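You operate a simulated robot arm through the tools that you are given. There is no shell and no other tool. Be economical: measure what you need, move in short steps, check, and stop when the job is done.

You run a simulated two-armed robot. Do the job below in one go: nothing can be reset, and whatever is moved stays where it is left.

## Task
Put the rinse pump back in service at about 4 bar.
Fine: shut the yellow guard before the green padlock comes off; padlock on the bench; switch on, start, throttle.

The check looks at the end state, three seconds after you hand in, the way a careful person would. Anything else that was tipped, shoved, dropped, spilled or broken makes it a failure.

## Robot
Two 7-joint arms with two-finger parallel grippers on one trunk, on a base that drives. Base frame: it is fixed to the floor where the robot stands at the start and does not move with it; the origin is under the middle of the robot, x ahead of it, y to its left, z up; the surface under the hand at the start is at about z = 780. Lengths are in mm, angles in degrees, forces in N, time in s.
The left shoulder is at the start at [71, 156, 1180], the right one opposite. Places, roughly: black tray valve [1100, -800, 100]; blue drain tap [1200, -600, 300]; blue pot drain tap [2900, -1000, 700]; brass gland nut [700, -100, 900]; green priming valve [1700, -800, 400]; middle of the blue-backed bench [400, 1100, 800]; orange gauge tap [3800, -1000, 500]; orange vent valve [1100, -600, 600]; pump flush valve [1700, -800, 200]; red delivery valve [1300, -600, 600]; red delivery valve of pump two [3600, -900, 400]; red filter outlet valve [2900, -900, 400]; rinse gauge [700, 100, 1100]; rinse pump switch [400, 600, 1100]; white-motor pump [700, 0, 1000]; yellow coupling guard [800, -200, 1100]. Payload 3.91 kg a hand.
The tool frame of a hand sits at the grasp point between the pads (the TCP): z along the fingers, y along the line on which they close. The tips reach 30 mm beyond it. Largest opening 110 mm; finger width 20, thickness 10; the body of the gripper, 48 by 112 mm, starts 55 mm behind the TCP.
Orientation is told as [roll, pitch, yaw] about the base's x, y, z axes, in that order, counted from this pose: with the fingers straight down and closing along the base's y, the tool's x points along the base's -x, its y along +y and its z along -z.

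## Interface
- The arms move only by the tool send_rows. It takes "left_moves", "right_moves" or both (then of equal length, played together; a hand with none holds still); each is a list of rows, each an object of numbers (a shift or turn left out is 0, a gripper value left out holds the last): "ax", "ay", "az": the turn, a rotation vector about the tool's x, y, z in units of 6 degrees (1.0 is 6 degrees); "dx", "dy", "dz": the shift along the tool's x, y, z in units of 40 mm (1.0 is 40 mm); "fingers": the closure in counts, from 0 (fully open) to 255 (shut). In form: [{"ax": .., "ay": .., "az": .., "dx": .., "dy": .., "dz": .., "fingers": ..}, ...]. A call has 1 to 10 rows; each row shifts and turns the commanded pose from where the row before left it, along the tool's axes as they then stand. A call with a number of a shift or a turn outside -1 to 1 is refused whole. Rows are played at 5 a second. More than 50 mm and 8.6 degrees between two rows, or a gripper value outside its range, and nothing of the call is played. Where a pose cannot be reached the arm comes as near as it can. A force on the tool above 90 N (or 10 N above the force at the start of the call, whichever is more), or a blocked arm, ends the call early, and 0.2 s more pass. Each finger travels about 108 mm/s and halts on what it meets, pressing with about 39 N; the grip force reading is that of the motor and also rises with nothing between the fingers. The clock runs only during rows and for 0.2 s after the last one: add rows that do not move to give the fingers time. It gives the time, the measured TCP pose, the force on the tool (base axes), the opening and the grip force at its end, in the units of the frame above (readings bear some noise), with the torque about the TCP (base axes, N m) and any sound that the robot's microphone picked up.
- Cameras (640 x 400 px; columns grow to the right, rows downward): "scene" is now at [144.6, 3.6, 1443.9]; the picture's right is [0.02, -1.00, 0.00], its down [-0.22, -0.00, -0.98] and it looks along [0.98, 0.01, -0.22] (base axes); focal length 214 px, centre (320, 200). "left" rides on the left gripper at [72, -17, -103] in its tool frame; the picture's right is [0.23, 0.97, 0.00], its down [-0.76, 0.18, -0.62] and it looks along [-0.61, 0.14, 0.78] (tool axes); focal length 222 px, centre (320, 200). "right" rides on the right gripper at [72, 17, -103] in its tool frame; the picture's right is [-0.23, 0.97, 0.00], its down [-0.76, -0.18, -0.62] and it looks along [-0.61, -0.14, 0.78] (tool axes); focal length 222 px, centre (320, 200). There is no depth. A picture from a camera that has moved, and an enlarged one, comes with that camera's place and axes in the base frame and with its lens.
- snapshot(camera): a new picture of that camera. No time passes.
- move_column(by): slides the trunk up (or, below 0, down) by that many mm; the arms and the scene camera ride with it, the base frame stays. It gives what a move gives, with no picture.
- base_move(legs): drives the robot by 1 to 6 legs, each [ahead, left, turn to the left] in mm, mm and degrees, along the robot's own axes; the way and the turn of a leg run together, so that a leg with both is an arc; at most 1500 mm and 180 degrees a leg. The arms and the cameras ride along, it lands a little off, and it stops where it bumps. It gives what a move gives.
- aim_head(pan, tilt): turns the head with the scene camera to pan (to the left, within 86 degrees either way) and tilt (down, from -29 to 69), counted from straight ahead of the robot. It gives what a move gives.
- close_up(camera, box): a new picture of the part [left, top, right, bottom] of that camera's present view, enlarged. No time passes.
- close_job(): hands the job in; it is judged then, once.

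Work in short steps. Places have to be worked out from the pictures, the camera data and where the tool is seen: move nearer, look again, correct. Check each grasp and each placing, and mend what went wrong. You have 120 turns and 92 pictures in all, those below and enlarged ones among them. Open the grippers and draw the arms clear of the work before you hand the job in, unless the task says otherwise; then end with one line.

The tools are called as name(argument=value, ...) on one line, values as JSON. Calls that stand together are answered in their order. send_rows: Moves the arms, as the interface text tells. Its arguments: {"type":"object","properties":{"left_moves":{"type":"array"},"right_moves":{"type":"array"}},"required":[]} The other tools are called the same way: move_column (by) slides the trunk up or down; base_move (legs) drives the base; aim_head (pan, tilt) turns the head that bears the scene camera; snapshot (camera) takes a picture; close_up (camera, box) takes an enlarged picture of a part of a camera's view; close_job () hands the job in.

At the start:

```text
t: 0.0
left_ee_pos: [532.9, 712.2, 1501.4]
left_ee_rot: [0.1, -0.1, 0.1]
left_force: [-0.2, 0.2, 0.2]
left_torque: [0.0, 0.01, 0.04]
left_finger_gap: 110.3
left_grasp_force: 0.0
right_ee_pos: [633.4, 94.3, 1465.4]
right_ee_rot: [0.0, 0.0, 0.0]
right_force: [0.3, 0.8, 0.0]
right_torque: [-0.03, -0.01, 0.01]
right_finger_gap: 110.0
right_grasp_force: 0.0
trunk travel left (down, up): [-625.0, 315.0]
robot x, y, heading: [-0.2, 2.3, -0.0]
head pan, tilt: [0.9, 12.4]
```

scene: 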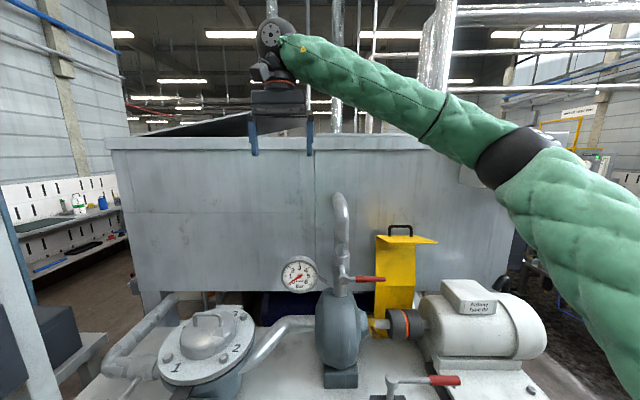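
right: 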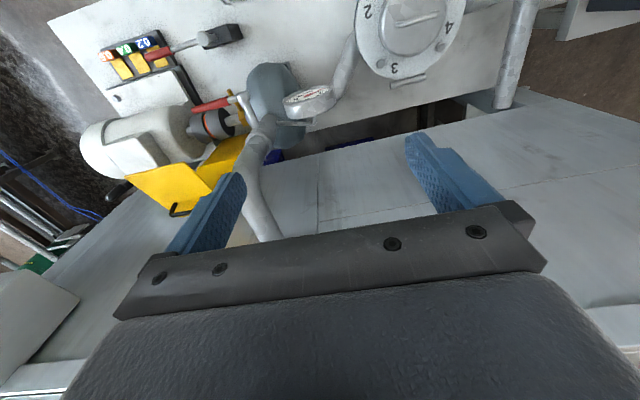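
left: 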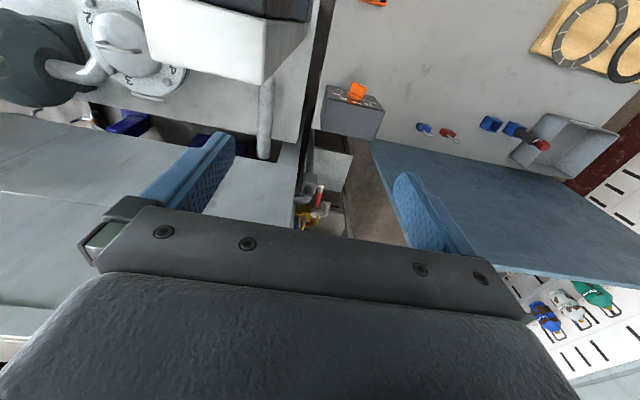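

The pictures show the pump skid ahead, with the yellow guard hinged open. I will look down at the skid, then left toward the switch and the bench.

aim_head(pan=0, tilt=40)

snapshot(camera="scene")

aim_head(pan=60, tilt=30)

snapshot(camera="scene")

```text
t: 0.9
left_ee_pos: [531.7, 710.8, 1502.4]
left_ee_rot: [0.1, 0.0, 0.1]
left_force: [-0.3, 0.0, 0.1]
left_torque: [-0.02, 0.0, -0.02]
left_finger_gap: 110.2
left_grasp_force: 0.1
right_ee_pos: [633.8, 93.9, 1465.0]
right_ee_rot: [0.0, 0.0, 0.0]
right_force: [0.5, 0.2, -0.8]
right_torque: [0.01, 0.03, 0.01]
right_finger_gap: 110.1
right_grasp_force: 0.0
trunk travel left (down, up): [-625.0, 315.0]
robot x, y, heading: [1.7, -2.1, 0.1]
head pan, tilt: [0.0, 40.0]
```

```text
88 pictures are left
camera scene: at [136.4, 2.2, 1400.2], right [0.0, -1.0, 0.0], down [-0.64, 0.0, -0.77], along [0.77, 0.0, -0.64], focal length 214 px, centre (320, 200)
```

scene: 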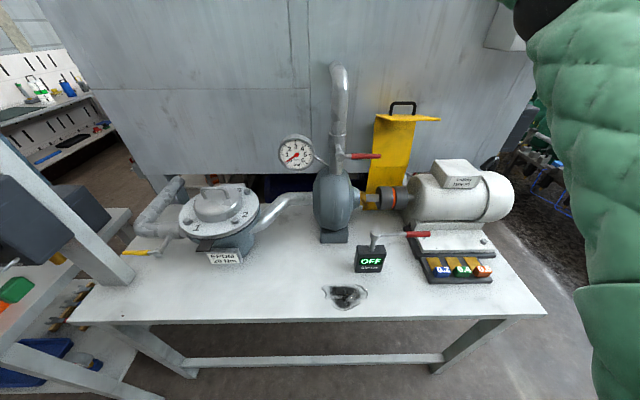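

```text
t: 2.2
left_ee_pos: [532.7, 711.4, 1503.6]
left_ee_rot: [0.1, -0.1, 0.1]
left_force: [0.7, -0.4, 0.6]
left_torque: [0.01, 0.02, -0.02]
left_finger_gap: 110.1
left_grasp_force: 0.1
right_ee_pos: [633.9, 92.2, 1466.4]
right_ee_rot: [0.1, 0.0, 0.1]
right_force: [0.2, -0.2, -0.2]
right_torque: [-0.02, 0.0, 0.02]
right_finger_gap: 110.0
right_grasp_force: 0.1
trunk travel left (down, up): [-625.0, 315.0]
robot x, y, heading: [-1.4, -1.2, -0.1]
head pan, tilt: [60.0, 30.0]
```

```text
87 pictures are left
camera scene: at [96.6, 80.5, 1415.5], right [0.87, -0.5, 0.0], down [-0.25, -0.43, -0.87], along [0.43, 0.75, -0.5], focal length 214 px, centre (320, 200)
```

scene: 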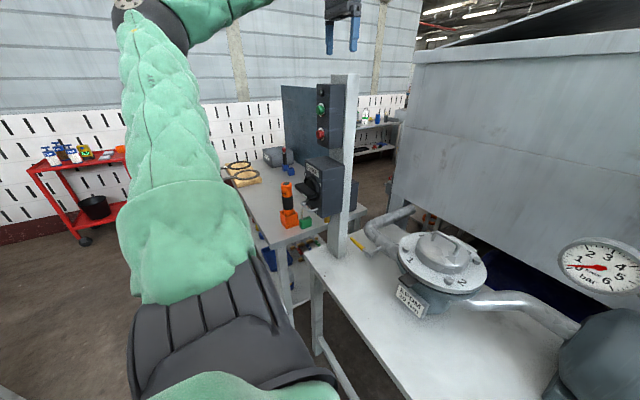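

I need details: the skid parts, the tags and the switch box. I'll take close-ups.

close_up(camera="scene", box=[270, 70, 400, 250])

aim_head(pan=0, tilt=40)

close_up(camera="scene", box=[300, 90, 520, 310])

close_up(camera="scene", box=[60, 120, 340, 310])

```text
2.22 times, centred on (335, 160) of scene
camera zoom: at [96.6, 80.5, 1415.5], right [0.87, -0.5, 0.0], down [-0.25, -0.43, -0.87], along [0.43, 0.75, -0.5], focal length 477 px, centre (287, 289)
```

zoom: 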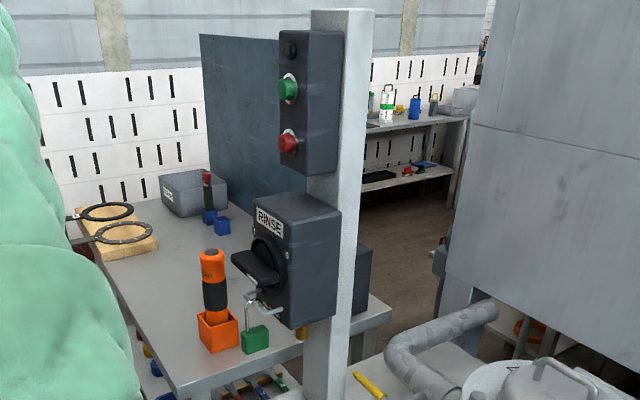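

```text
t: 3.5
left_ee_pos: [531.1, 712.0, 1502.2]
left_ee_rot: [0.1, -0.1, 0.1]
left_force: [0.0, -0.1, 0.5]
left_torque: [0.03, -0.01, 0.01]
left_finger_gap: 109.9
left_grasp_force: 0.2
right_ee_pos: [633.3, 92.9, 1463.7]
right_ee_rot: [0.0, 0.0, 0.0]
right_force: [-0.4, -0.2, 0.1]
right_torque: [0.0, 0.01, 0.0]
right_finger_gap: 110.0
right_grasp_force: 0.1
trunk travel left (down, up): [-625.0, 315.0]
robot x, y, heading: [-0.0, -1.6, -0.2]
head pan, tilt: [0.0, 40.0]
```

```text
1.82 times, centred on (410, 200) of scene
camera zoom: at [136.3, 2.3, 1400.2], right [0.0, -1.0, 0.0], down [-0.64, 0.0, -0.77], along [0.77, 0.0, -0.64], focal length 390 px, centre (156, 200)
```

zoom: 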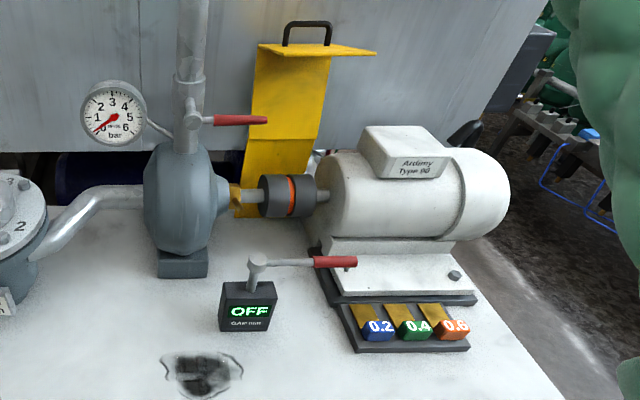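

```text
2.11 times, centred on (200, 215) of scene
camera zoom: at [136.3, 2.3, 1400.2], right [0.0, -1.0, 0.0], down [-0.64, 0.0, -0.77], along [0.77, 0.0, -0.64], focal length 452 px, centre (573, 168)
```

zoom: 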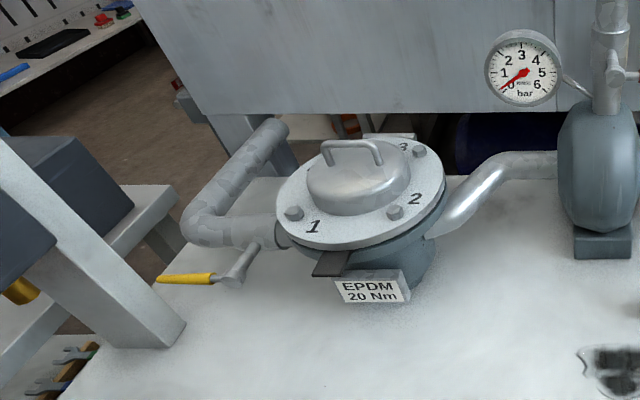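

I want the OFF box, the coupling area and the delivery valve in more detail.

close_up(camera="scene", box=[345, 220, 445, 285])

close_up(camera="scene", box=[310, 95, 450, 215])

close_up(camera="right", box=[60, 10, 340, 220])

```text
6.15 times, centred on (395, 252) of scene
camera zoom: at [136.3, 2.3, 1400.2], right [0.0, -1.0, 0.0], down [-0.64, 0.0, -0.77], along [0.77, 0.0, -0.64], focal length 1320 px, centre (-142, -123)
```

zoom: 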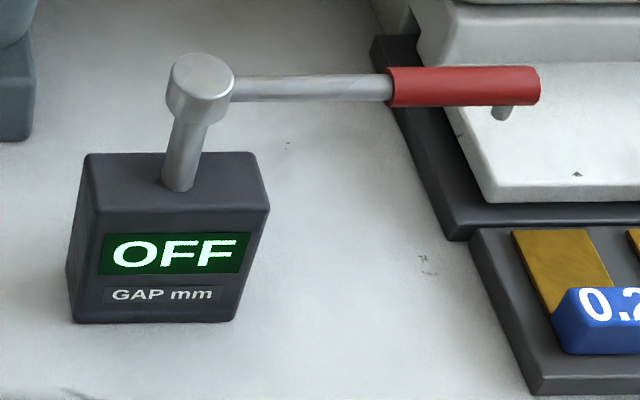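

```text
3.33 times, centred on (380, 155) of scene
camera zoom: at [136.3, 2.3, 1400.2], right [0.0, -1.0, 0.0], down [-0.64, 0.0, -0.77], along [0.77, 0.0, -0.64], focal length 715 px, centre (120, 350)
```

zoom: 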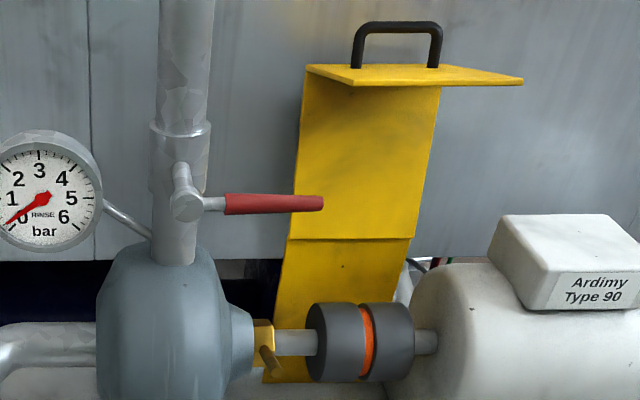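

```text
1.90 times, centred on (200, 115) of right
camera zoom: at [560.7, 110.6, 1569.7], right [0.23, 0.97, 0.0], down [0.76, -0.18, 0.62], along [0.61, -0.14, -0.78], focal length 423 px, centre (549, 362)
```

zoom: 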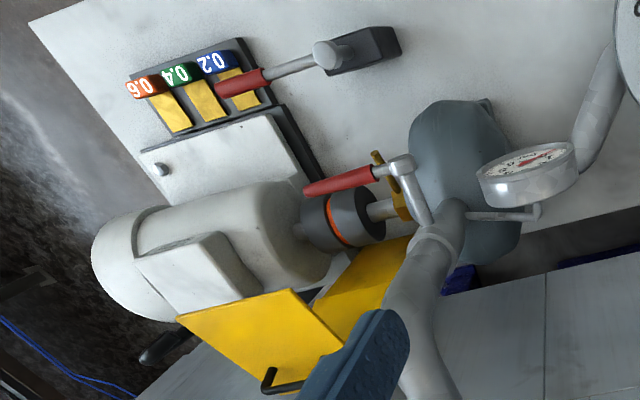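

The gap gauge is unrelated. The guard handle triangulates to about (793, -240, 1222), and the guard is hinged up with its hinge axis along y. I'll move the right hand over the handle at height first, then yaw it.

send_rows(right_moves=[{"dx": -0.38, "dy": -0.83}, {"dx": -0.38, "dy": -0.83}, {"dx": -0.38, "dy": -0.83}, {"dx": -0.38, "dy": -0.83}, {"dx": -0.38, "dy": -0.83}, {"dx": -0.38, "dy": -0.83}, {"dx": -0.38, "dy": -0.83}, {"dx": -0.38, "dy": -0.83}, {"dx": -0.38, "dy": -0.83}, {"dx": -0.38, "dy": -0.83}])

send_rows(right_moves=[{"az": 1}, {"az": 1}, {"az": 1}, {"az": 1}, {"az": 1}, {"az": 1}, {"az": 1}, {"az": 1}, {"az": 1}, {"az": 1}])

send_rows(right_moves=[{"az": 1}, {"az": 1}, {"az": 1}, {"az": 1}, {"az": 1}, {}])

snapshot(camera="right")

snapshot(camera="scene")

```text
t: 5.7
left_ee_pos: [532.4, 711.4, 1502.3]
left_ee_rot: [0.0, 0.2, 0.1]
left_force: [0.5, -0.2, 0.0]
left_torque: [0.04, 0.0, 0.03]
left_finger_gap: 109.7
left_grasp_force: 0.1
right_ee_pos: [787.3, -240.7, 1464.2]
right_ee_rot: [0.0, 0.1, 0.0]
right_force: [-0.5, -0.5, -0.1]
right_torque: [0.02, -0.01, 0.01]
right_finger_gap: 110.2
right_grasp_force: 0.0
trunk travel left (down, up): [-625.0, 315.0]
robot x, y, heading: [1.8, -1.4, -0.0]
head pan, tilt: [0.0, 40.0]
```

```text
t: 7.9
left_ee_pos: [531.8, 712.4, 1502.4]
left_ee_rot: [0.1, -0.2, 0.0]
left_force: [-0.3, 0.4, 0.1]
left_torque: [-0.01, -0.02, -0.02]
left_finger_gap: 109.9
left_grasp_force: 0.1
right_ee_pos: [786.8, -237.1, 1464.9]
right_ee_rot: [0.0, 0.1, -60.1]
right_force: [-0.1, 1.2, -0.3]
right_torque: [0.0, -0.02, 0.03]
right_finger_gap: 109.7
right_grasp_force: 0.1
trunk travel left (down, up): [-625.0, 315.0]
robot x, y, heading: [-1.4, -3.2, 0.1]
head pan, tilt: [0.0, 40.0]
```

```text
t: 9.3
left_ee_pos: [530.9, 712.8, 1501.6]
left_ee_rot: [0.1, -0.1, 0.1]
left_force: [0.5, 0.1, 0.1]
left_torque: [0.0, -0.03, -0.02]
left_finger_gap: 109.9
left_grasp_force: 0.1
right_ee_pos: [785.5, -237.3, 1463.9]
right_ee_rot: [0.0, 0.0, -90.1]
right_force: [0.3, 0.3, -0.1]
right_torque: [-0.04, 0.03, -0.01]
right_finger_gap: 110.1
right_grasp_force: 0.0
trunk travel left (down, up): [-625.0, 315.0]
robot x, y, heading: [-0.0, 0.1, 0.0]
head pan, tilt: [0.0, 40.0]
```

```text
80 pictures are left
camera right: at [801.8, -165.6, 1569.1], right [0.97, -0.23, 0.0], down [-0.18, -0.76, 0.62], along [-0.14, -0.61, -0.78], focal length 222 px, centre (320, 200)
```

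right: 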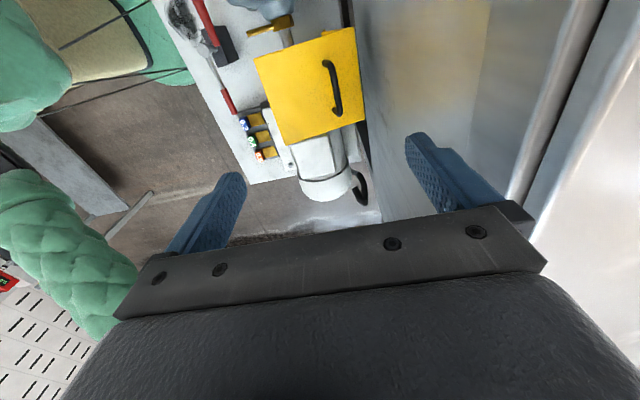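

```text
79 pictures are left
camera scene: at [136.3, 2.0, 1400.1], right [0.0, -1.0, 0.0], down [-0.64, 0.0, -0.77], along [0.77, 0.0, -0.64], focal length 214 px, centre (320, 200)
```

scene: 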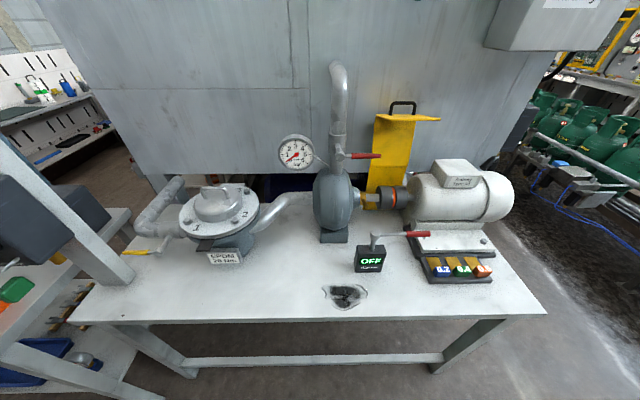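

The handle bar is at about (803, -241, 1222), running along y, with the tank wall about 80 mm behind it. I'll narrow the fingers to about 50 mm, line up and descend partway.

send_rows(right_moves=[{"fingers": 139, "dy": 0.43, "dx": -0.1}, {"dz": 0.5}, {"dz": 0.75}, {"dz": 0.75}, {"dz": 0.75}, {"dz": 0.75}, {}])

snapshot(camera="right")

close_up(camera="scene", box=[310, 45, 470, 205])

```text
t: 10.9
left_ee_pos: [531.6, 712.3, 1502.9]
left_ee_rot: [-0.1, -0.1, 0.1]
left_force: [0.8, -0.1, 0.8]
left_torque: [0.0, 0.01, 0.04]
left_finger_gap: 110.3
left_grasp_force: 0.0
right_ee_pos: [802.4, -242.2, 1325.8]
right_ee_rot: [0.0, 0.1, -90.0]
right_force: [-0.1, 0.4, 0.4]
right_torque: [-0.01, -0.02, -0.01]
right_finger_gap: 50.3
right_grasp_force: 0.0
trunk travel left (down, up): [-625.0, 315.0]
robot x, y, heading: [2.8, 2.2, 0.0]
head pan, tilt: [0.0, 40.0]
```

```text
78 pictures are left
camera right: at [818.3, -169.8, 1428.8], right [0.97, -0.23, 0.0], down [-0.18, -0.76, 0.62], along [-0.14, -0.61, -0.78], focal length 222 px, centre (320, 200)
```

right: 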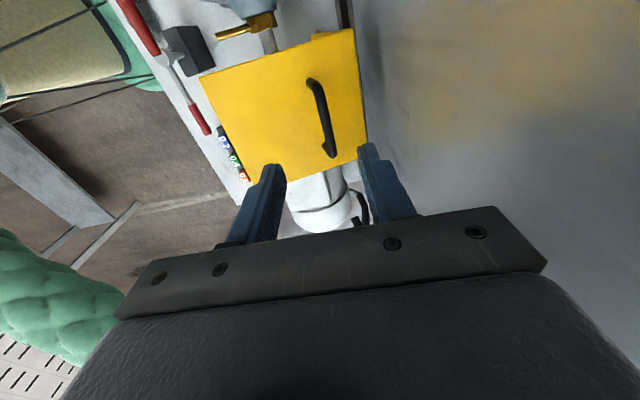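

```text
2.50 times, centred on (390, 125) of scene
camera zoom: at [135.5, 2.4, 1400.3], right [0.0, -1.0, 0.0], down [-0.64, 0.0, -0.77], along [0.77, 0.0, -0.64], focal length 536 px, centre (145, 388)
```

zoom: 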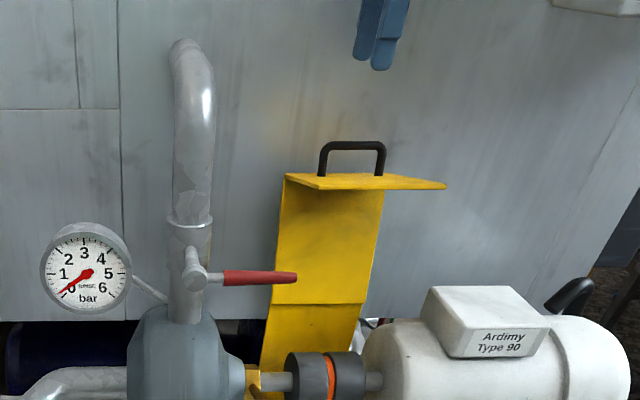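

The estimate holds: bar at (803, -239, about 1217). I'll descend to TCP z = 1223 and close on the bar.

send_rows(right_moves=[{"dz": 0.65}, {"dz": 0.65}, {"dz": 0.65}, {"dz": 0.62}, {}, {"fingers": 255}, {}, {}, {}])

close_up(camera="scene", box=[310, 45, 470, 205])

```text
t: 12.9
left_ee_pos: [531.6, 711.9, 1502.7]
left_ee_rot: [0.1, -0.1, 0.1]
left_force: [-1.1, 0.0, -1.1]
left_torque: [0.02, 0.03, -0.03]
left_finger_gap: 110.0
left_grasp_force: 0.1
right_ee_pos: [802.9, -240.4, 1221.8]
right_ee_rot: [0.0, 0.0, -90.0]
right_force: [0.0, 0.0, 3.5]
right_torque: [-0.14, 0.02, 0.46]
right_finger_gap: 9.5
right_grasp_force: 44.5
trunk travel left (down, up): [-625.0, 315.0]
robot x, y, heading: [1.0, 1.3, 0.2]
head pan, tilt: [0.0, 40.0]
```

```text
2.50 times, centred on (390, 125) of scene
camera zoom: at [136.0, 2.1, 1400.2], right [0.0, -1.0, 0.0], down [-0.64, 0.0, -0.77], along [0.77, 0.0, -0.64], focal length 536 px, centre (145, 388)
```

zoom: 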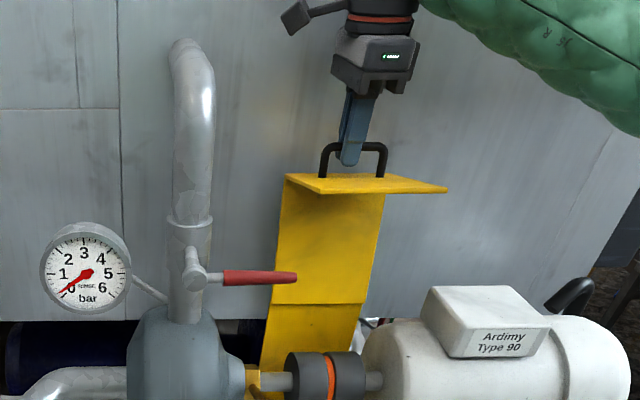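

The bar is gripped (9.5 mm gap). I estimate the hinge at about (793, 1010) in x, z, so I'll start the closing arc forward about -y, and check after a few rows.

send_rows(right_moves=[{"ax": -1, "dy": -0.547}, {"ax": -1, "dy": -0.547}, {"ax": -1, "dy": -0.547}])

```text
t: 13.7
left_ee_pos: [532.8, 711.6, 1501.4]
left_ee_rot: [0.1, 0.0, 0.0]
left_force: [-0.7, -0.2, 0.3]
left_torque: [-0.01, 0.02, 0.02]
left_finger_gap: 109.9
left_grasp_force: 0.2
right_ee_pos: [739.3, -241.9, 1212.8]
right_ee_rot: [17.8, 0.0, -90.0]
right_force: [2.3, -3.8, -19.3]
right_torque: [-0.66, 0.08, 0.26]
right_finger_gap: 9.5
right_grasp_force: 44.9
trunk travel left (down, up): [-625.0, 315.0]
robot x, y, heading: [-1.4, 2.8, -0.1]
head pan, tilt: [0.0, 40.0]
```

The arc tracks well with about 19 N. Continuing.

send_rows(right_moves=[{"ax": -1, "dy": -0.547, "dz": 0.05}, {"ax": -1, "dy": -0.547, "dz": 0.03}, {"ax": -1, "dy": -0.547}, {"ax": -1, "dy": -0.547}])

snapshot(camera="scene")

```text
t: 14.7
left_ee_pos: [535.1, 711.2, 1501.6]
left_ee_rot: [0.1, 0.1, 0.1]
left_force: [0.8, -0.1, -0.3]
left_torque: [0.01, 0.03, -0.02]
left_finger_gap: 109.9
left_grasp_force: 0.2
right_ee_pos: [663.7, -243.1, 1173.7]
right_ee_rot: [41.9, 0.0, -89.9]
right_force: [13.8, 5.3, -21.6]
right_torque: [-0.07, 0.11, 0.19]
right_finger_gap: 9.3
right_grasp_force: 45.2
trunk travel left (down, up): [-625.0, 315.0]
robot x, y, heading: [-0.9, -3.0, -0.2]
head pan, tilt: [0.0, 40.0]
```

```text
75 pictures are left
camera scene: at [139.3, 1.8, 1399.8], right [0.0, -1.0, 0.0], down [-0.64, 0.0, -0.76], along [0.76, 0.0, -0.64], focal length 214 px, centre (320, 200)
```

scene: 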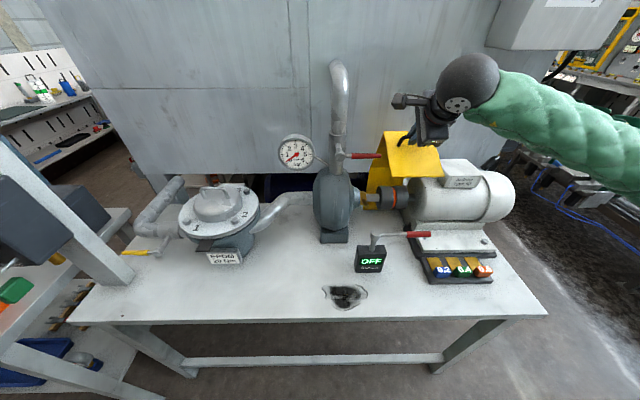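

It is rotating. The load is about 26 N inward, toward the hinge, so I'll ease inward slightly and continue.

send_rows(right_moves=[{"ax": -1, "dy": -0.54, "dz": 0.07}, {"ax": -1, "dy": -0.54, "dz": 0.07}, {"ax": -1, "dy": -0.54, "dz": 0.04}, {"ax": -1, "dy": -0.54, "dz": 0.04}])

send_rows(right_moves=[{"ax": -1, "dy": -0.54, "dz": 0.04}, {"ax": -1, "dy": -0.54, "dz": 0.04}, {"ax": -1, "dy": -0.54, "dz": 0.04}])

snapshot(camera="scene")

```text
t: 15.7
left_ee_pos: [526.9, 710.8, 1502.7]
left_ee_rot: [0.1, -0.3, -0.2]
left_force: [0.6, 0.7, 0.1]
left_torque: [-0.01, 0.04, 0.01]
left_finger_gap: 109.8
left_grasp_force: 0.1
right_ee_pos: [626.5, -243.1, 1114.7]
right_ee_rot: [65.1, -0.1, -89.8]
right_force: [-48.7, -4.9, 25.0]
right_torque: [0.43, 0.48, 0.76]
right_finger_gap: 9.3
right_grasp_force: 44.9
right hand out of reach, approached as far as the arm can: row 3, 4
trunk travel left (down, up): [-625.0, 315.0]
robot x, y, heading: [-0.5, -1.2, -0.2]
head pan, tilt: [0.0, 40.0]
stopped in row 4 (right hand): the force on the tool passed its limit at 114 N (the readings are from after the stop); the commanded pose is now the measured one
```

```text
t: 16.0
left_ee_pos: [531.2, 709.4, 1502.0]
left_ee_rot: [0.1, -0.2, -0.3]
left_force: [1.3, -0.1, 0.2]
left_torque: [0.0, 0.07, 0.03]
left_finger_gap: 110.0
left_grasp_force: 0.0
right_ee_pos: [625.2, -241.8, 1112.4]
right_ee_rot: [66.9, 0.1, -89.6]
right_force: [-57.7, -0.7, 29.9]
right_torque: [0.05, 0.53, -0.43]
right_finger_gap: 9.8
right_grasp_force: 44.9
right hand out of reach, approached as far as the arm can: row 1
trunk travel left (down, up): [-625.0, 315.0]
robot x, y, heading: [-2.8, 0.9, -0.4]
head pan, tilt: [0.0, 40.0]
stopped in row 1 (right hand): the force on the tool passed its limit at 115 N (the readings are from after the stop); the commanded pose is now the measured one
```

```text
74 pictures are left
camera scene: at [130.2, 0.9, 1400.7], right [-0.01, -1.0, 0.0], down [-0.64, 0.0, -0.77], along [0.77, 0.0, -0.64], focal length 214 px, centre (320, 200)
```

scene: 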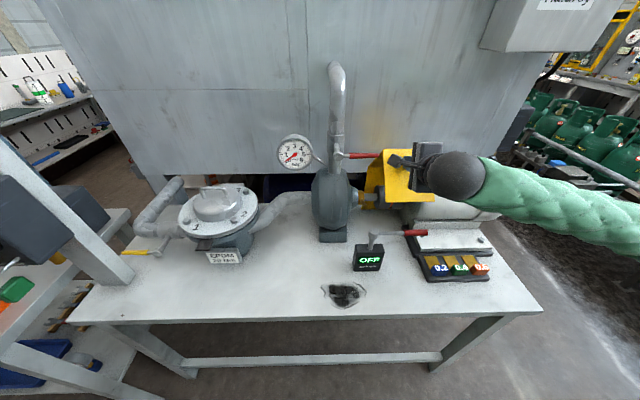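

The arm is too folded to go further, and the guard is about 65° through its travel. I'll relieve the load, open the fingers, back off along the tool axis and see where the guard stays.

send_rows(right_moves=[{"dz": -0.2}, {}])

send_rows(right_moves=[{"fingers": 180}, {}, {"dz": -0.6}, {"dz": -0.6}, {"dz": -0.6}, {}])

snapshot(camera="scene")

```text
t: 16.6
left_ee_pos: [524.9, 710.3, 1505.9]
left_ee_rot: [-0.1, -0.4, -0.3]
left_force: [0.0, 0.3, 0.2]
left_torque: [0.0, 0.02, -0.01]
left_finger_gap: 109.8
left_grasp_force: 0.2
right_ee_pos: [625.4, -242.0, 1113.0]
right_ee_rot: [66.8, 0.0, -89.8]
right_force: [-54.4, -2.6, 31.3]
right_torque: [0.81, 0.17, 1.15]
right_finger_gap: 9.5
right_grasp_force: 45.3
right hand out of reach, approached as far as the arm can: row 1
trunk travel left (down, up): [-625.0, 315.0]
robot x, y, heading: [0.6, -3.2, -0.4]
head pan, tilt: [0.0, 40.0]
```

```text
t: 18.0
left_ee_pos: [523.7, 710.7, 1505.6]
left_ee_rot: [0.0, -0.5, -0.2]
left_force: [0.3, 0.2, 0.1]
left_torque: [-0.03, -0.01, 0.0]
left_finger_gap: 110.1
left_grasp_force: 0.0
right_ee_pos: [624.1, -241.8, 1112.0]
right_ee_rot: [66.8, 0.0, -89.8]
right_force: [-64.5, -5.8, 38.7]
right_torque: [0.13, 0.6, 0.0]
right_finger_gap: 27.4
right_grasp_force: 0.0
right hand out of reach, approached as far as the arm can: row 3, 4, 5
trunk travel left (down, up): [-625.0, 315.0]
robot x, y, heading: [3.3, -2.9, -0.1]
head pan, tilt: [0.0, 40.0]
```

```text
73 pictures are left
camera scene: at [125.6, 1.5, 1401.1], right [0.0, -1.0, 0.0], down [-0.64, 0.0, -0.77], along [0.77, 0.0, -0.64], focal length 214 px, centre (320, 200)
```

scene: 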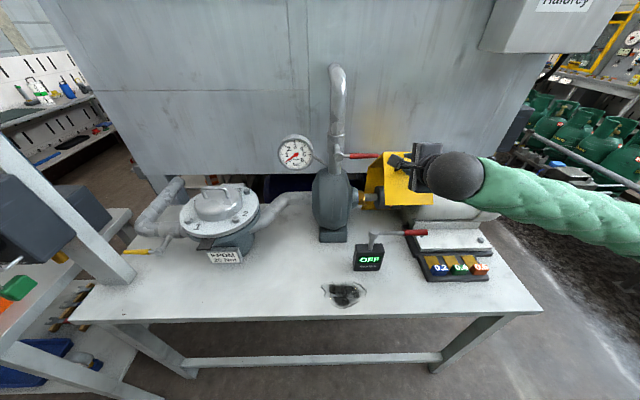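

The hand is pressed against the flange and the arm cannot retract, so I'll open the fingers more and back the base off.

send_rows(right_moves=[{"fingers": 90}, {}, {}])

base_move(legs=[[-50, 0, 0]])

snapshot(camera="scene")

snapshot(camera="right")

```text
t: 18.8
left_ee_pos: [522.9, 708.7, 1506.4]
left_ee_rot: [0.1, -0.7, -0.2]
left_force: [-1.2, 0.1, 0.5]
left_torque: [0.0, -0.01, 0.01]
left_finger_gap: 110.1
left_grasp_force: 0.0
right_ee_pos: [622.6, -241.5, 1112.7]
right_ee_rot: [66.8, 0.0, -89.8]
right_force: [-74.9, -8.4, 37.3]
right_torque: [-0.3, 2.16, -0.29]
right_finger_gap: 68.8
right_grasp_force: 0.2
trunk travel left (down, up): [-625.0, 315.0]
robot x, y, heading: [-0.8, 2.6, -0.2]
head pan, tilt: [0.0, 40.0]
```

```text
t: 19.7
left_ee_pos: [482.8, 712.0, 1500.5]
left_ee_rot: [0.0, -0.1, -0.2]
left_force: [0.2, -0.5, 0.0]
left_torque: [0.01, -0.02, -0.02]
left_finger_gap: 110.0
left_grasp_force: 0.0
right_ee_pos: [582.1, -241.7, 1107.9]
right_ee_rot: [66.3, 0.0, -89.7]
right_force: [-0.2, -0.3, -0.1]
right_torque: [0.02, 0.0, 0.0]
right_finger_gap: 71.2
right_grasp_force: 0.1
trunk travel left (down, up): [-625.0, 315.0]
robot x, y, heading: [-54.9, -0.2, -0.1]
head pan, tilt: [0.0, 40.0]
```

```text
72 pictures are left
camera scene: at [85.2, 1.6, 1399.9], right [0.0, -1.0, 0.0], down [-0.64, 0.0, -0.77], along [0.77, 0.0, -0.64], focal length 214 px, centre (320, 200)
```

scene: 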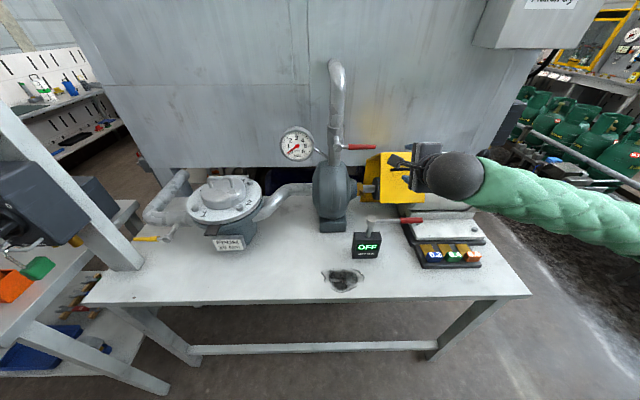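

```text
71 pictures are left
camera right: at [493.9, -170.1, 1165.5], right [0.39, -0.23, 0.89], down [-0.64, -0.76, 0.09], along [0.66, -0.61, -0.44], focal length 222 px, centre (320, 200)
```

right: 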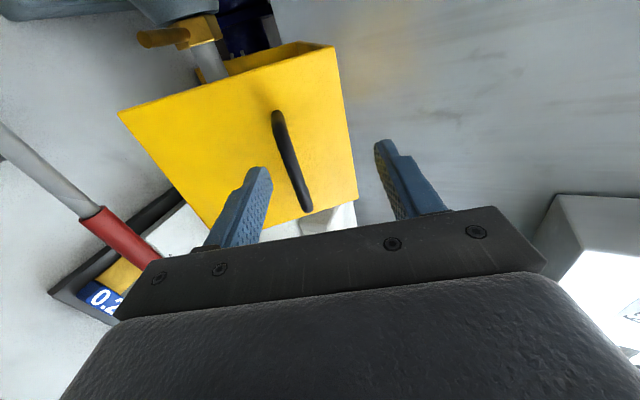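

The hand is free. I'll back the base off a further 150 mm for room and see the guard's position.

base_move(legs=[[-150, 0, 0]])

close_up(camera="scene", box=[280, 100, 520, 260])

snapshot(camera="right")

```text
t: 21.1
left_ee_pos: [330.3, 712.8, 1501.5]
left_ee_rot: [-0.1, -0.2, 0.2]
left_force: [-0.3, -0.4, 0.4]
left_torque: [-0.01, -0.01, -0.04]
left_finger_gap: 109.9
left_grasp_force: 0.0
right_ee_pos: [434.6, -238.9, 1107.7]
right_ee_rot: [66.4, 0.1, -89.6]
right_force: [-0.6, -0.4, -0.5]
right_torque: [0.0, 0.0, 0.01]
right_finger_gap: 71.3
right_grasp_force: 0.1
trunk travel left (down, up): [-625.0, 315.0]
robot x, y, heading: [-199.7, 2.4, -0.5]
head pan, tilt: [0.0, 40.0]
```

```text
2.50 times, centred on (400, 180) of scene
camera zoom: at [-65.1, 2.2, 1400.2], right [0.0, -1.0, 0.0], down [-0.64, 0.0, -0.77], along [0.77, 0.0, -0.64], focal length 536 px, centre (120, 250)
```

zoom: 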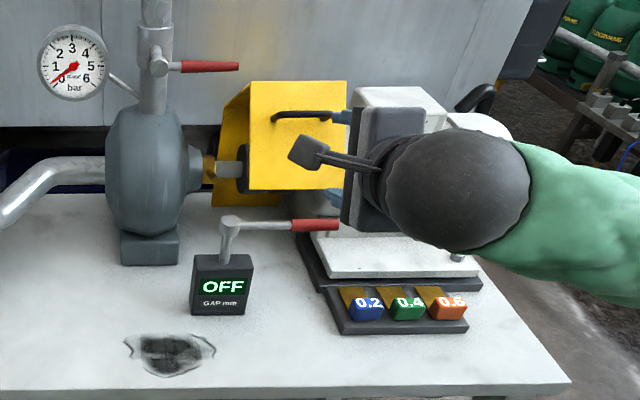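

```text
69 pictures are left
camera right: at [344.3, -168.0, 1165.9], right [0.39, -0.22, 0.89], down [-0.64, -0.77, 0.09], along [0.66, -0.6, -0.44], focal length 222 px, centre (320, 200)
```

right: 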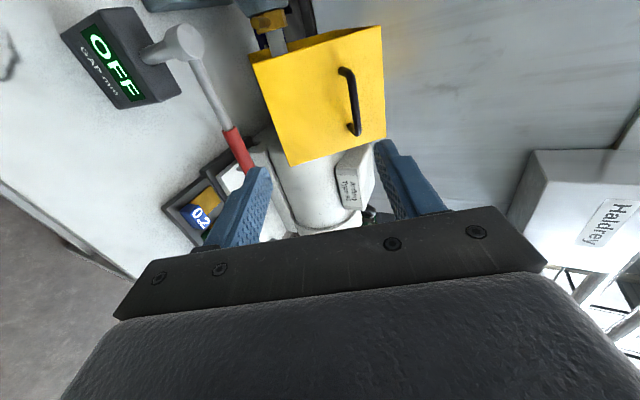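

The guard is holding by friction about 35° short of shut, with the plate edge at about (667, 1099) and the hinge at (793, 1010). I'll point the closed fingers down above the plate and push it down. First the turn, at this clear place.

send_rows(right_moves=[{"ax": 1, "fingers": 255}, {"ax": 1}, {"ax": 1}, {"ax": 1}, {"ax": 1}, {"ax": 1}, {"ax": 1}, {"ax": 1}, {"ax": 1}, {"ax": 1}])

send_rows(right_moves=[{"ax": 1, "dz": -0.8}, {"dz": -0.9}, {"dz": -0.9}, {"dy": 1}, {"dy": 1}, {"dy": 1}, {"dy": 1}, {"dy": 1}, {"dy": 1}, {}])

snapshot(camera="scene")

```text
t: 23.3
left_ee_pos: [331.6, 711.9, 1501.9]
left_ee_rot: [0.0, 0.0, 0.1]
left_force: [-0.3, 0.1, -0.4]
left_torque: [-0.01, -0.01, 0.0]
left_finger_gap: 109.8
left_grasp_force: 0.0
right_ee_pos: [434.2, -239.5, 1106.9]
right_ee_rot: [6.2, 0.1, -89.6]
right_force: [0.5, 0.3, -0.3]
right_torque: [0.0, -0.01, 0.01]
right_finger_gap: 0.0
right_grasp_force: 36.7
trunk travel left (down, up): [-625.0, 315.0]
robot x, y, heading: [-197.8, 0.6, -0.0]
head pan, tilt: [0.0, 40.0]
```

```text
t: 25.5
left_ee_pos: [330.3, 711.8, 1502.5]
left_ee_rot: [0.1, -0.1, 0.1]
left_force: [-0.3, 0.6, -0.1]
left_torque: [0.02, -0.02, -0.01]
left_finger_gap: 110.1
left_grasp_force: 0.0
right_ee_pos: [668.9, -236.8, 1211.9]
right_ee_rot: [0.5, 0.0, -89.7]
right_force: [-0.9, -0.4, -0.9]
right_torque: [-0.03, 0.02, -0.01]
right_finger_gap: 0.0
right_grasp_force: 37.8
trunk travel left (down, up): [-625.0, 315.0]
robot x, y, heading: [-201.8, 1.0, -0.1]
head pan, tilt: [0.0, 40.0]
```

```text
68 pictures are left
camera scene: at [-64.9, 1.5, 1400.2], right [0.0, -1.0, 0.0], down [-0.64, 0.0, -0.77], along [0.77, 0.0, -0.64], focal length 214 px, centre (320, 200)
```

scene: 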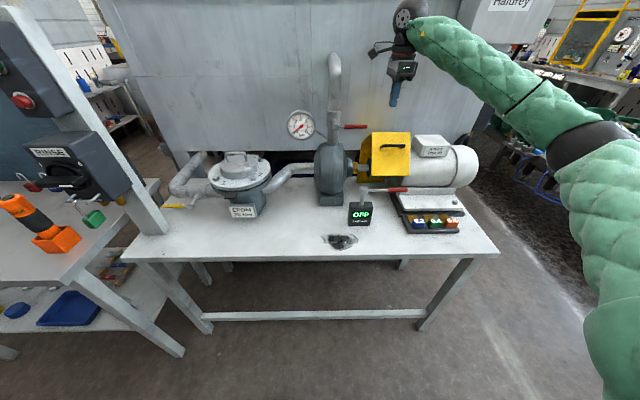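

Clear. I'll now descend onto the plate at x about 680, watching the force.

send_rows(right_moves=[{"dy": 0.3, "dz": 0.8}, {"dz": 0.8}, {"dz": 0.5}, {"dz": 0.5}, {"dz": 0.4}, {"dz": 0.4}, {"dz": 0.4}])

close_up(camera="scene", box=[300, 60, 500, 240])

```text
t: 27.1
left_ee_pos: [332.3, 711.9, 1502.1]
left_ee_rot: [0.0, 0.0, 0.2]
left_force: [-0.2, 0.6, -0.2]
left_torque: [0.01, 0.05, 0.01]
left_finger_gap: 110.3
left_grasp_force: 0.0
right_ee_pos: [683.8, -236.5, 1062.3]
right_ee_rot: [0.4, -0.1, -89.6]
right_force: [-0.7, -0.7, 0.2]
right_torque: [-0.01, 0.0, 0.0]
right_finger_gap: 0.0
right_grasp_force: 38.0
trunk travel left (down, up): [-625.0, 315.0]
robot x, y, heading: [-201.3, -0.7, 0.2]
head pan, tilt: [0.0, 40.0]
```

```text
2.22 times, centred on (400, 150) of scene
camera zoom: at [-63.8, 1.9, 1400.1], right [0.0, -1.0, 0.0], down [-0.64, 0.0, -0.77], along [0.77, 0.0, -0.64], focal length 477 px, centre (142, 311)
```

zoom: 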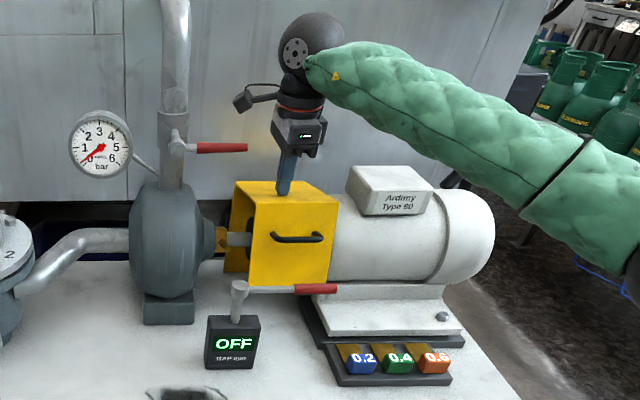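

The guard looks shut, with the flange vertical in front of the coupling. I'll press gently downward to confirm it is seated.

send_rows(right_moves=[{"dz": 0.25}, {"dz": 0.25}, {"dz": 0.25}, {"dz": 0.25}, {}])

```text
t: 28.3
left_ee_pos: [329.7, 713.8, 1503.0]
left_ee_rot: [0.0, -0.1, 0.1]
left_force: [0.2, -0.5, 0.2]
left_torque: [0.01, 0.04, 0.02]
left_finger_gap: 110.0
left_grasp_force: 0.1
right_ee_pos: [682.5, -236.1, 1025.9]
right_ee_rot: [0.6, -0.1, -89.6]
right_force: [20.6, -1.9, 38.6]
right_torque: [-0.11, -0.46, 0.11]
right_finger_gap: 0.0
right_grasp_force: 37.8
trunk travel left (down, up): [-625.0, 315.0]
robot x, y, heading: [-198.9, -0.8, 0.4]
head pan, tilt: [0.0, 40.0]
```

Seated (39 N at tip z ≈ 996). I'll lift the right hand clear and look at the switch post.

send_rows(right_moves=[{"dz": -0.9}, {"dz": -0.9}, {"dz": -0.9}, {"dz": -0.9}, {"dz": -0.9}, {"dz": -0.9, "dy": -0.3}, {"dy": -0.9}, {"dy": -0.9}, {"dy": -0.9}, {"dy": -0.9}])

close_up(camera="scene", box=[300, 60, 500, 240])

aim_head(pan=45, tilt=25)

snapshot(camera="scene")

```text
t: 30.5
left_ee_pos: [330.3, 712.7, 1502.1]
left_ee_rot: [0.0, -0.1, 0.1]
left_force: [0.4, -0.8, 0.0]
left_torque: [0.02, -0.04, 0.0]
left_finger_gap: 110.0
left_grasp_force: 0.0
right_ee_pos: [525.9, -238.9, 1235.2]
right_ee_rot: [0.4, 0.0, -89.6]
right_force: [-0.2, -0.3, -0.3]
right_torque: [-0.01, -0.01, 0.03]
right_finger_gap: 0.0
right_grasp_force: 38.2
trunk travel left (down, up): [-625.0, 315.0]
robot x, y, heading: [-203.0, 1.3, -0.0]
head pan, tilt: [0.0, 40.0]
```

```text
2.22 times, centred on (400, 150) of scene
camera zoom: at [-65.1, 1.9, 1400.3], right [0.0, -1.0, 0.0], down [-0.64, 0.0, -0.77], along [0.77, 0.0, -0.64], focal length 477 px, centre (142, 311)
```

zoom: 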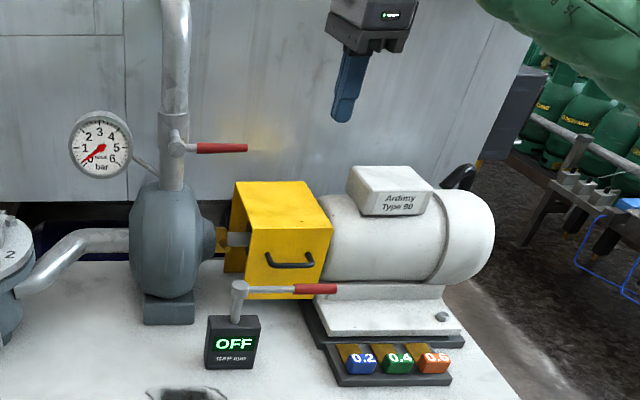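

```text
t: 31.6
left_ee_pos: [331.8, 712.5, 1501.7]
left_ee_rot: [-0.1, 0.0, 0.1]
left_force: [0.2, 0.1, -0.4]
left_torque: [0.03, 0.05, 0.0]
left_finger_gap: 109.8
left_grasp_force: 0.2
right_ee_pos: [527.5, -238.8, 1234.9]
right_ee_rot: [0.3, -0.1, -89.6]
right_force: [-0.6, 0.0, 1.1]
right_torque: [-0.02, -0.03, 0.0]
right_finger_gap: 0.0
right_grasp_force: 38.3
trunk travel left (down, up): [-625.0, 315.0]
robot x, y, heading: [-201.5, 0.2, 0.2]
head pan, tilt: [45.0, 25.0]
```

```text
65 pictures are left
camera scene: at [-84.0, 67.3, 1423.4], right [0.71, -0.71, 0.0], down [-0.3, -0.3, -0.91], along [0.64, 0.64, -0.42], focal length 214 px, centre (320, 200)
```

scene: 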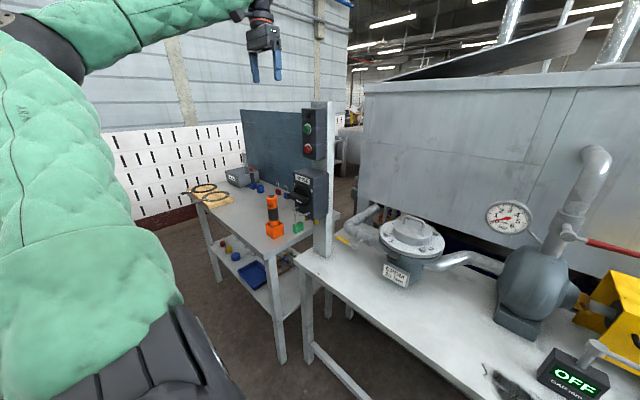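

The guard is fully shut. Now a close look at the switch box and padlock.

close_up(camera="scene", box=[250, 100, 350, 250])

close_up(camera="scene", box=[275, 160, 345, 245])

```text
2.67 times, centred on (300, 175) of scene
camera zoom: at [-84.0, 67.3, 1423.4], right [0.71, -0.71, 0.0], down [-0.3, -0.3, -0.91], along [0.64, 0.64, -0.42], focal length 572 px, centre (373, 267)
```

zoom: 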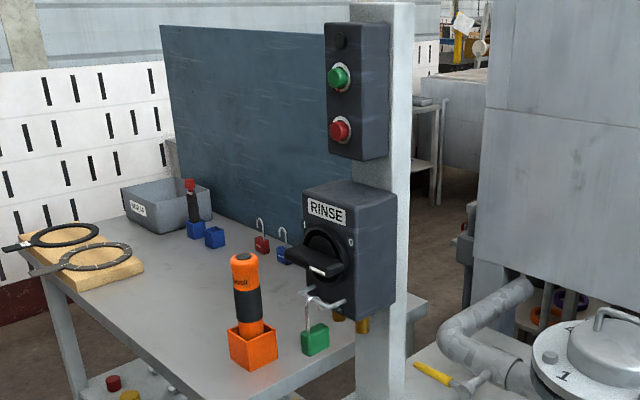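

```text
4.71 times, centred on (310, 202) of scene
camera zoom: at [-84.0, 67.3, 1423.4], right [0.71, -0.71, 0.0], down [-0.3, -0.3, -0.91], along [0.64, 0.64, -0.42], focal length 1009 px, centre (367, 188)
```

zoom: 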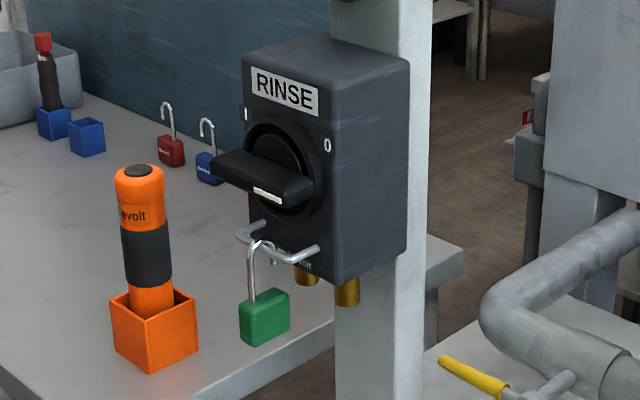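

The padlock body is at about (350, 620, 984), the RINSE label at (369, 603, 1177) and the green start button at (405, 615, 1338); the panel faces -x. I'll move the left hand in front of the panel and turn its fingers forward for a better look.

send_rows(left_moves=[{"dx": 0.9, "dy": -0.2}, {"dx": 0.9, "dy": -0.2}, {"dx": 0.9, "dy": -0.2}, {"dx": 0.9, "dy": -0.2}, {"dx": 0.9, "dy": -0.2}, {"dy": -0.6, "dz": 0.8}, {"dy": -0.6, "dz": 0.8}, {"dz": 1}, {"dz": 1}, {"dz": 1}])

send_rows(left_moves=[{"ay": -1}, {"ay": -1}, {"ay": -1}, {"ay": -1}, {"ay": -1}, {"ay": -1}, {"ay": -1}, {"ay": -1}, {"ay": -1}, {"ay": -1}])

send_rows(left_moves=[{"ay": -1}, {"ay": -1}, {"ay": -1}, {"ay": -1}, {"ay": -1}, {}])

snapshot(camera="left")

```text
t: 33.8
left_ee_pos: [151.9, 624.2, 1319.9]
left_ee_rot: [0.0, -0.1, 0.1]
left_force: [-0.4, 0.5, 0.8]
left_torque: [-0.03, -0.01, 0.02]
left_finger_gap: 110.1
left_grasp_force: 0.1
right_ee_pos: [525.5, -238.2, 1235.3]
right_ee_rot: [0.4, 0.0, -89.7]
right_force: [0.0, -0.1, 0.8]
right_torque: [0.0, 0.0, -0.02]
right_finger_gap: 0.0
right_grasp_force: 37.6
trunk travel left (down, up): [-625.0, 315.0]
robot x, y, heading: [-201.2, 1.2, 0.1]
head pan, tilt: [45.0, 25.0]
```

```text
t: 36.0
left_ee_pos: [151.2, 623.8, 1318.6]
left_ee_rot: [0.1, -60.3, 0.0]
left_force: [0.8, -0.4, -0.3]
left_torque: [0.0, -0.01, -0.03]
left_finger_gap: 110.2
left_grasp_force: 0.1
right_ee_pos: [526.1, -238.2, 1235.0]
right_ee_rot: [0.4, 0.0, -89.7]
right_force: [-0.2, 0.4, 0.3]
right_torque: [0.0, -0.01, -0.01]
right_finger_gap: 0.0
right_grasp_force: 38.4
trunk travel left (down, up): [-625.0, 315.0]
robot x, y, heading: [-200.3, 1.0, 0.0]
head pan, tilt: [45.0, 25.0]
```

```text
t: 37.4
left_ee_pos: [150.3, 622.9, 1318.8]
left_ee_rot: [151.6, -89.8, -151.4]
left_force: [1.2, -1.0, -0.1]
left_torque: [0.0, -0.01, 0.0]
left_finger_gap: 109.9
left_grasp_force: 0.0
right_ee_pos: [526.0, -239.0, 1234.8]
right_ee_rot: [0.3, 0.0, -89.5]
right_force: [-0.6, -0.1, 0.2]
right_torque: [0.01, 0.06, -0.05]
right_finger_gap: 0.0
right_grasp_force: 37.1
trunk travel left (down, up): [-625.0, 315.0]
robot x, y, heading: [-203.4, -0.5, 0.0]
head pan, tilt: [45.0, 25.0]
```

```text
62 pictures are left
camera left: at [48.0, 607.9, 1245.7], right [0.0, 0.97, -0.23], down [-0.62, 0.18, 0.76], along [0.78, 0.14, 0.61], focal length 222 px, centre (320, 200)
```

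left: 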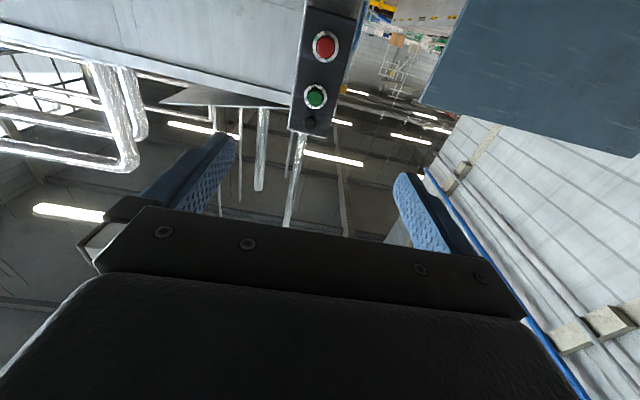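

The camera sits under the hand and looks upward, so I'll lower the hand to see the switch and padlock.

send_rows(left_moves=[{"dx": 1}, {"dx": 1}, {"dx": 1}, {"dx": 1}, {"dx": 1}, {"dx": 1}, {"dx": 1}, {"dx": 1}, {}])

close_up(camera="left", box=[160, 0, 480, 200])

close_up(camera="scene", box=[275, 160, 345, 245])

```text
t: 39.4
left_ee_pos: [153.0, 623.0, 999.8]
left_ee_rot: [124.7, -90.0, -124.7]
left_force: [0.4, -0.3, -0.4]
left_torque: [0.02, -0.01, 0.03]
left_finger_gap: 110.1
left_grasp_force: 0.1
right_ee_pos: [528.1, -239.0, 1235.3]
right_ee_rot: [0.3, 0.1, -89.6]
right_force: [0.2, 0.8, 0.1]
right_torque: [0.01, 0.01, -0.02]
right_finger_gap: 0.0
right_grasp_force: 37.3
trunk travel left (down, up): [-625.0, 315.0]
robot x, y, heading: [-200.4, 1.9, -0.2]
head pan, tilt: [45.0, 25.0]
```

```text
2.00 times, centred on (320, 100) of left
camera zoom: at [50.5, 608.2, 927.0], right [0.0, 0.97, -0.23], down [-0.62, 0.18, 0.76], along [0.78, 0.14, 0.61], focal length 444 px, centre (320, 400)
```

zoom: 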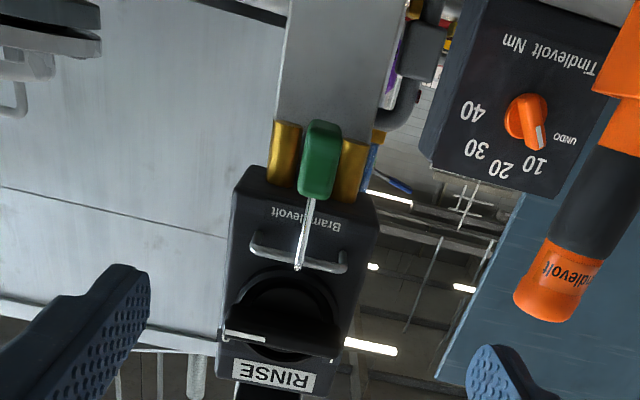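

```text
4.71 times, centred on (310, 202) of scene
camera zoom: at [-84.4, 66.8, 1423.5], right [0.71, -0.71, 0.0], down [-0.3, -0.3, -0.91], along [0.64, 0.64, -0.42], focal length 1009 px, centre (367, 188)
```

zoom: 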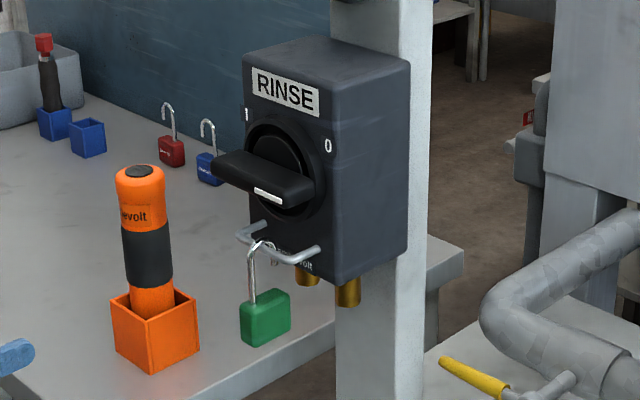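

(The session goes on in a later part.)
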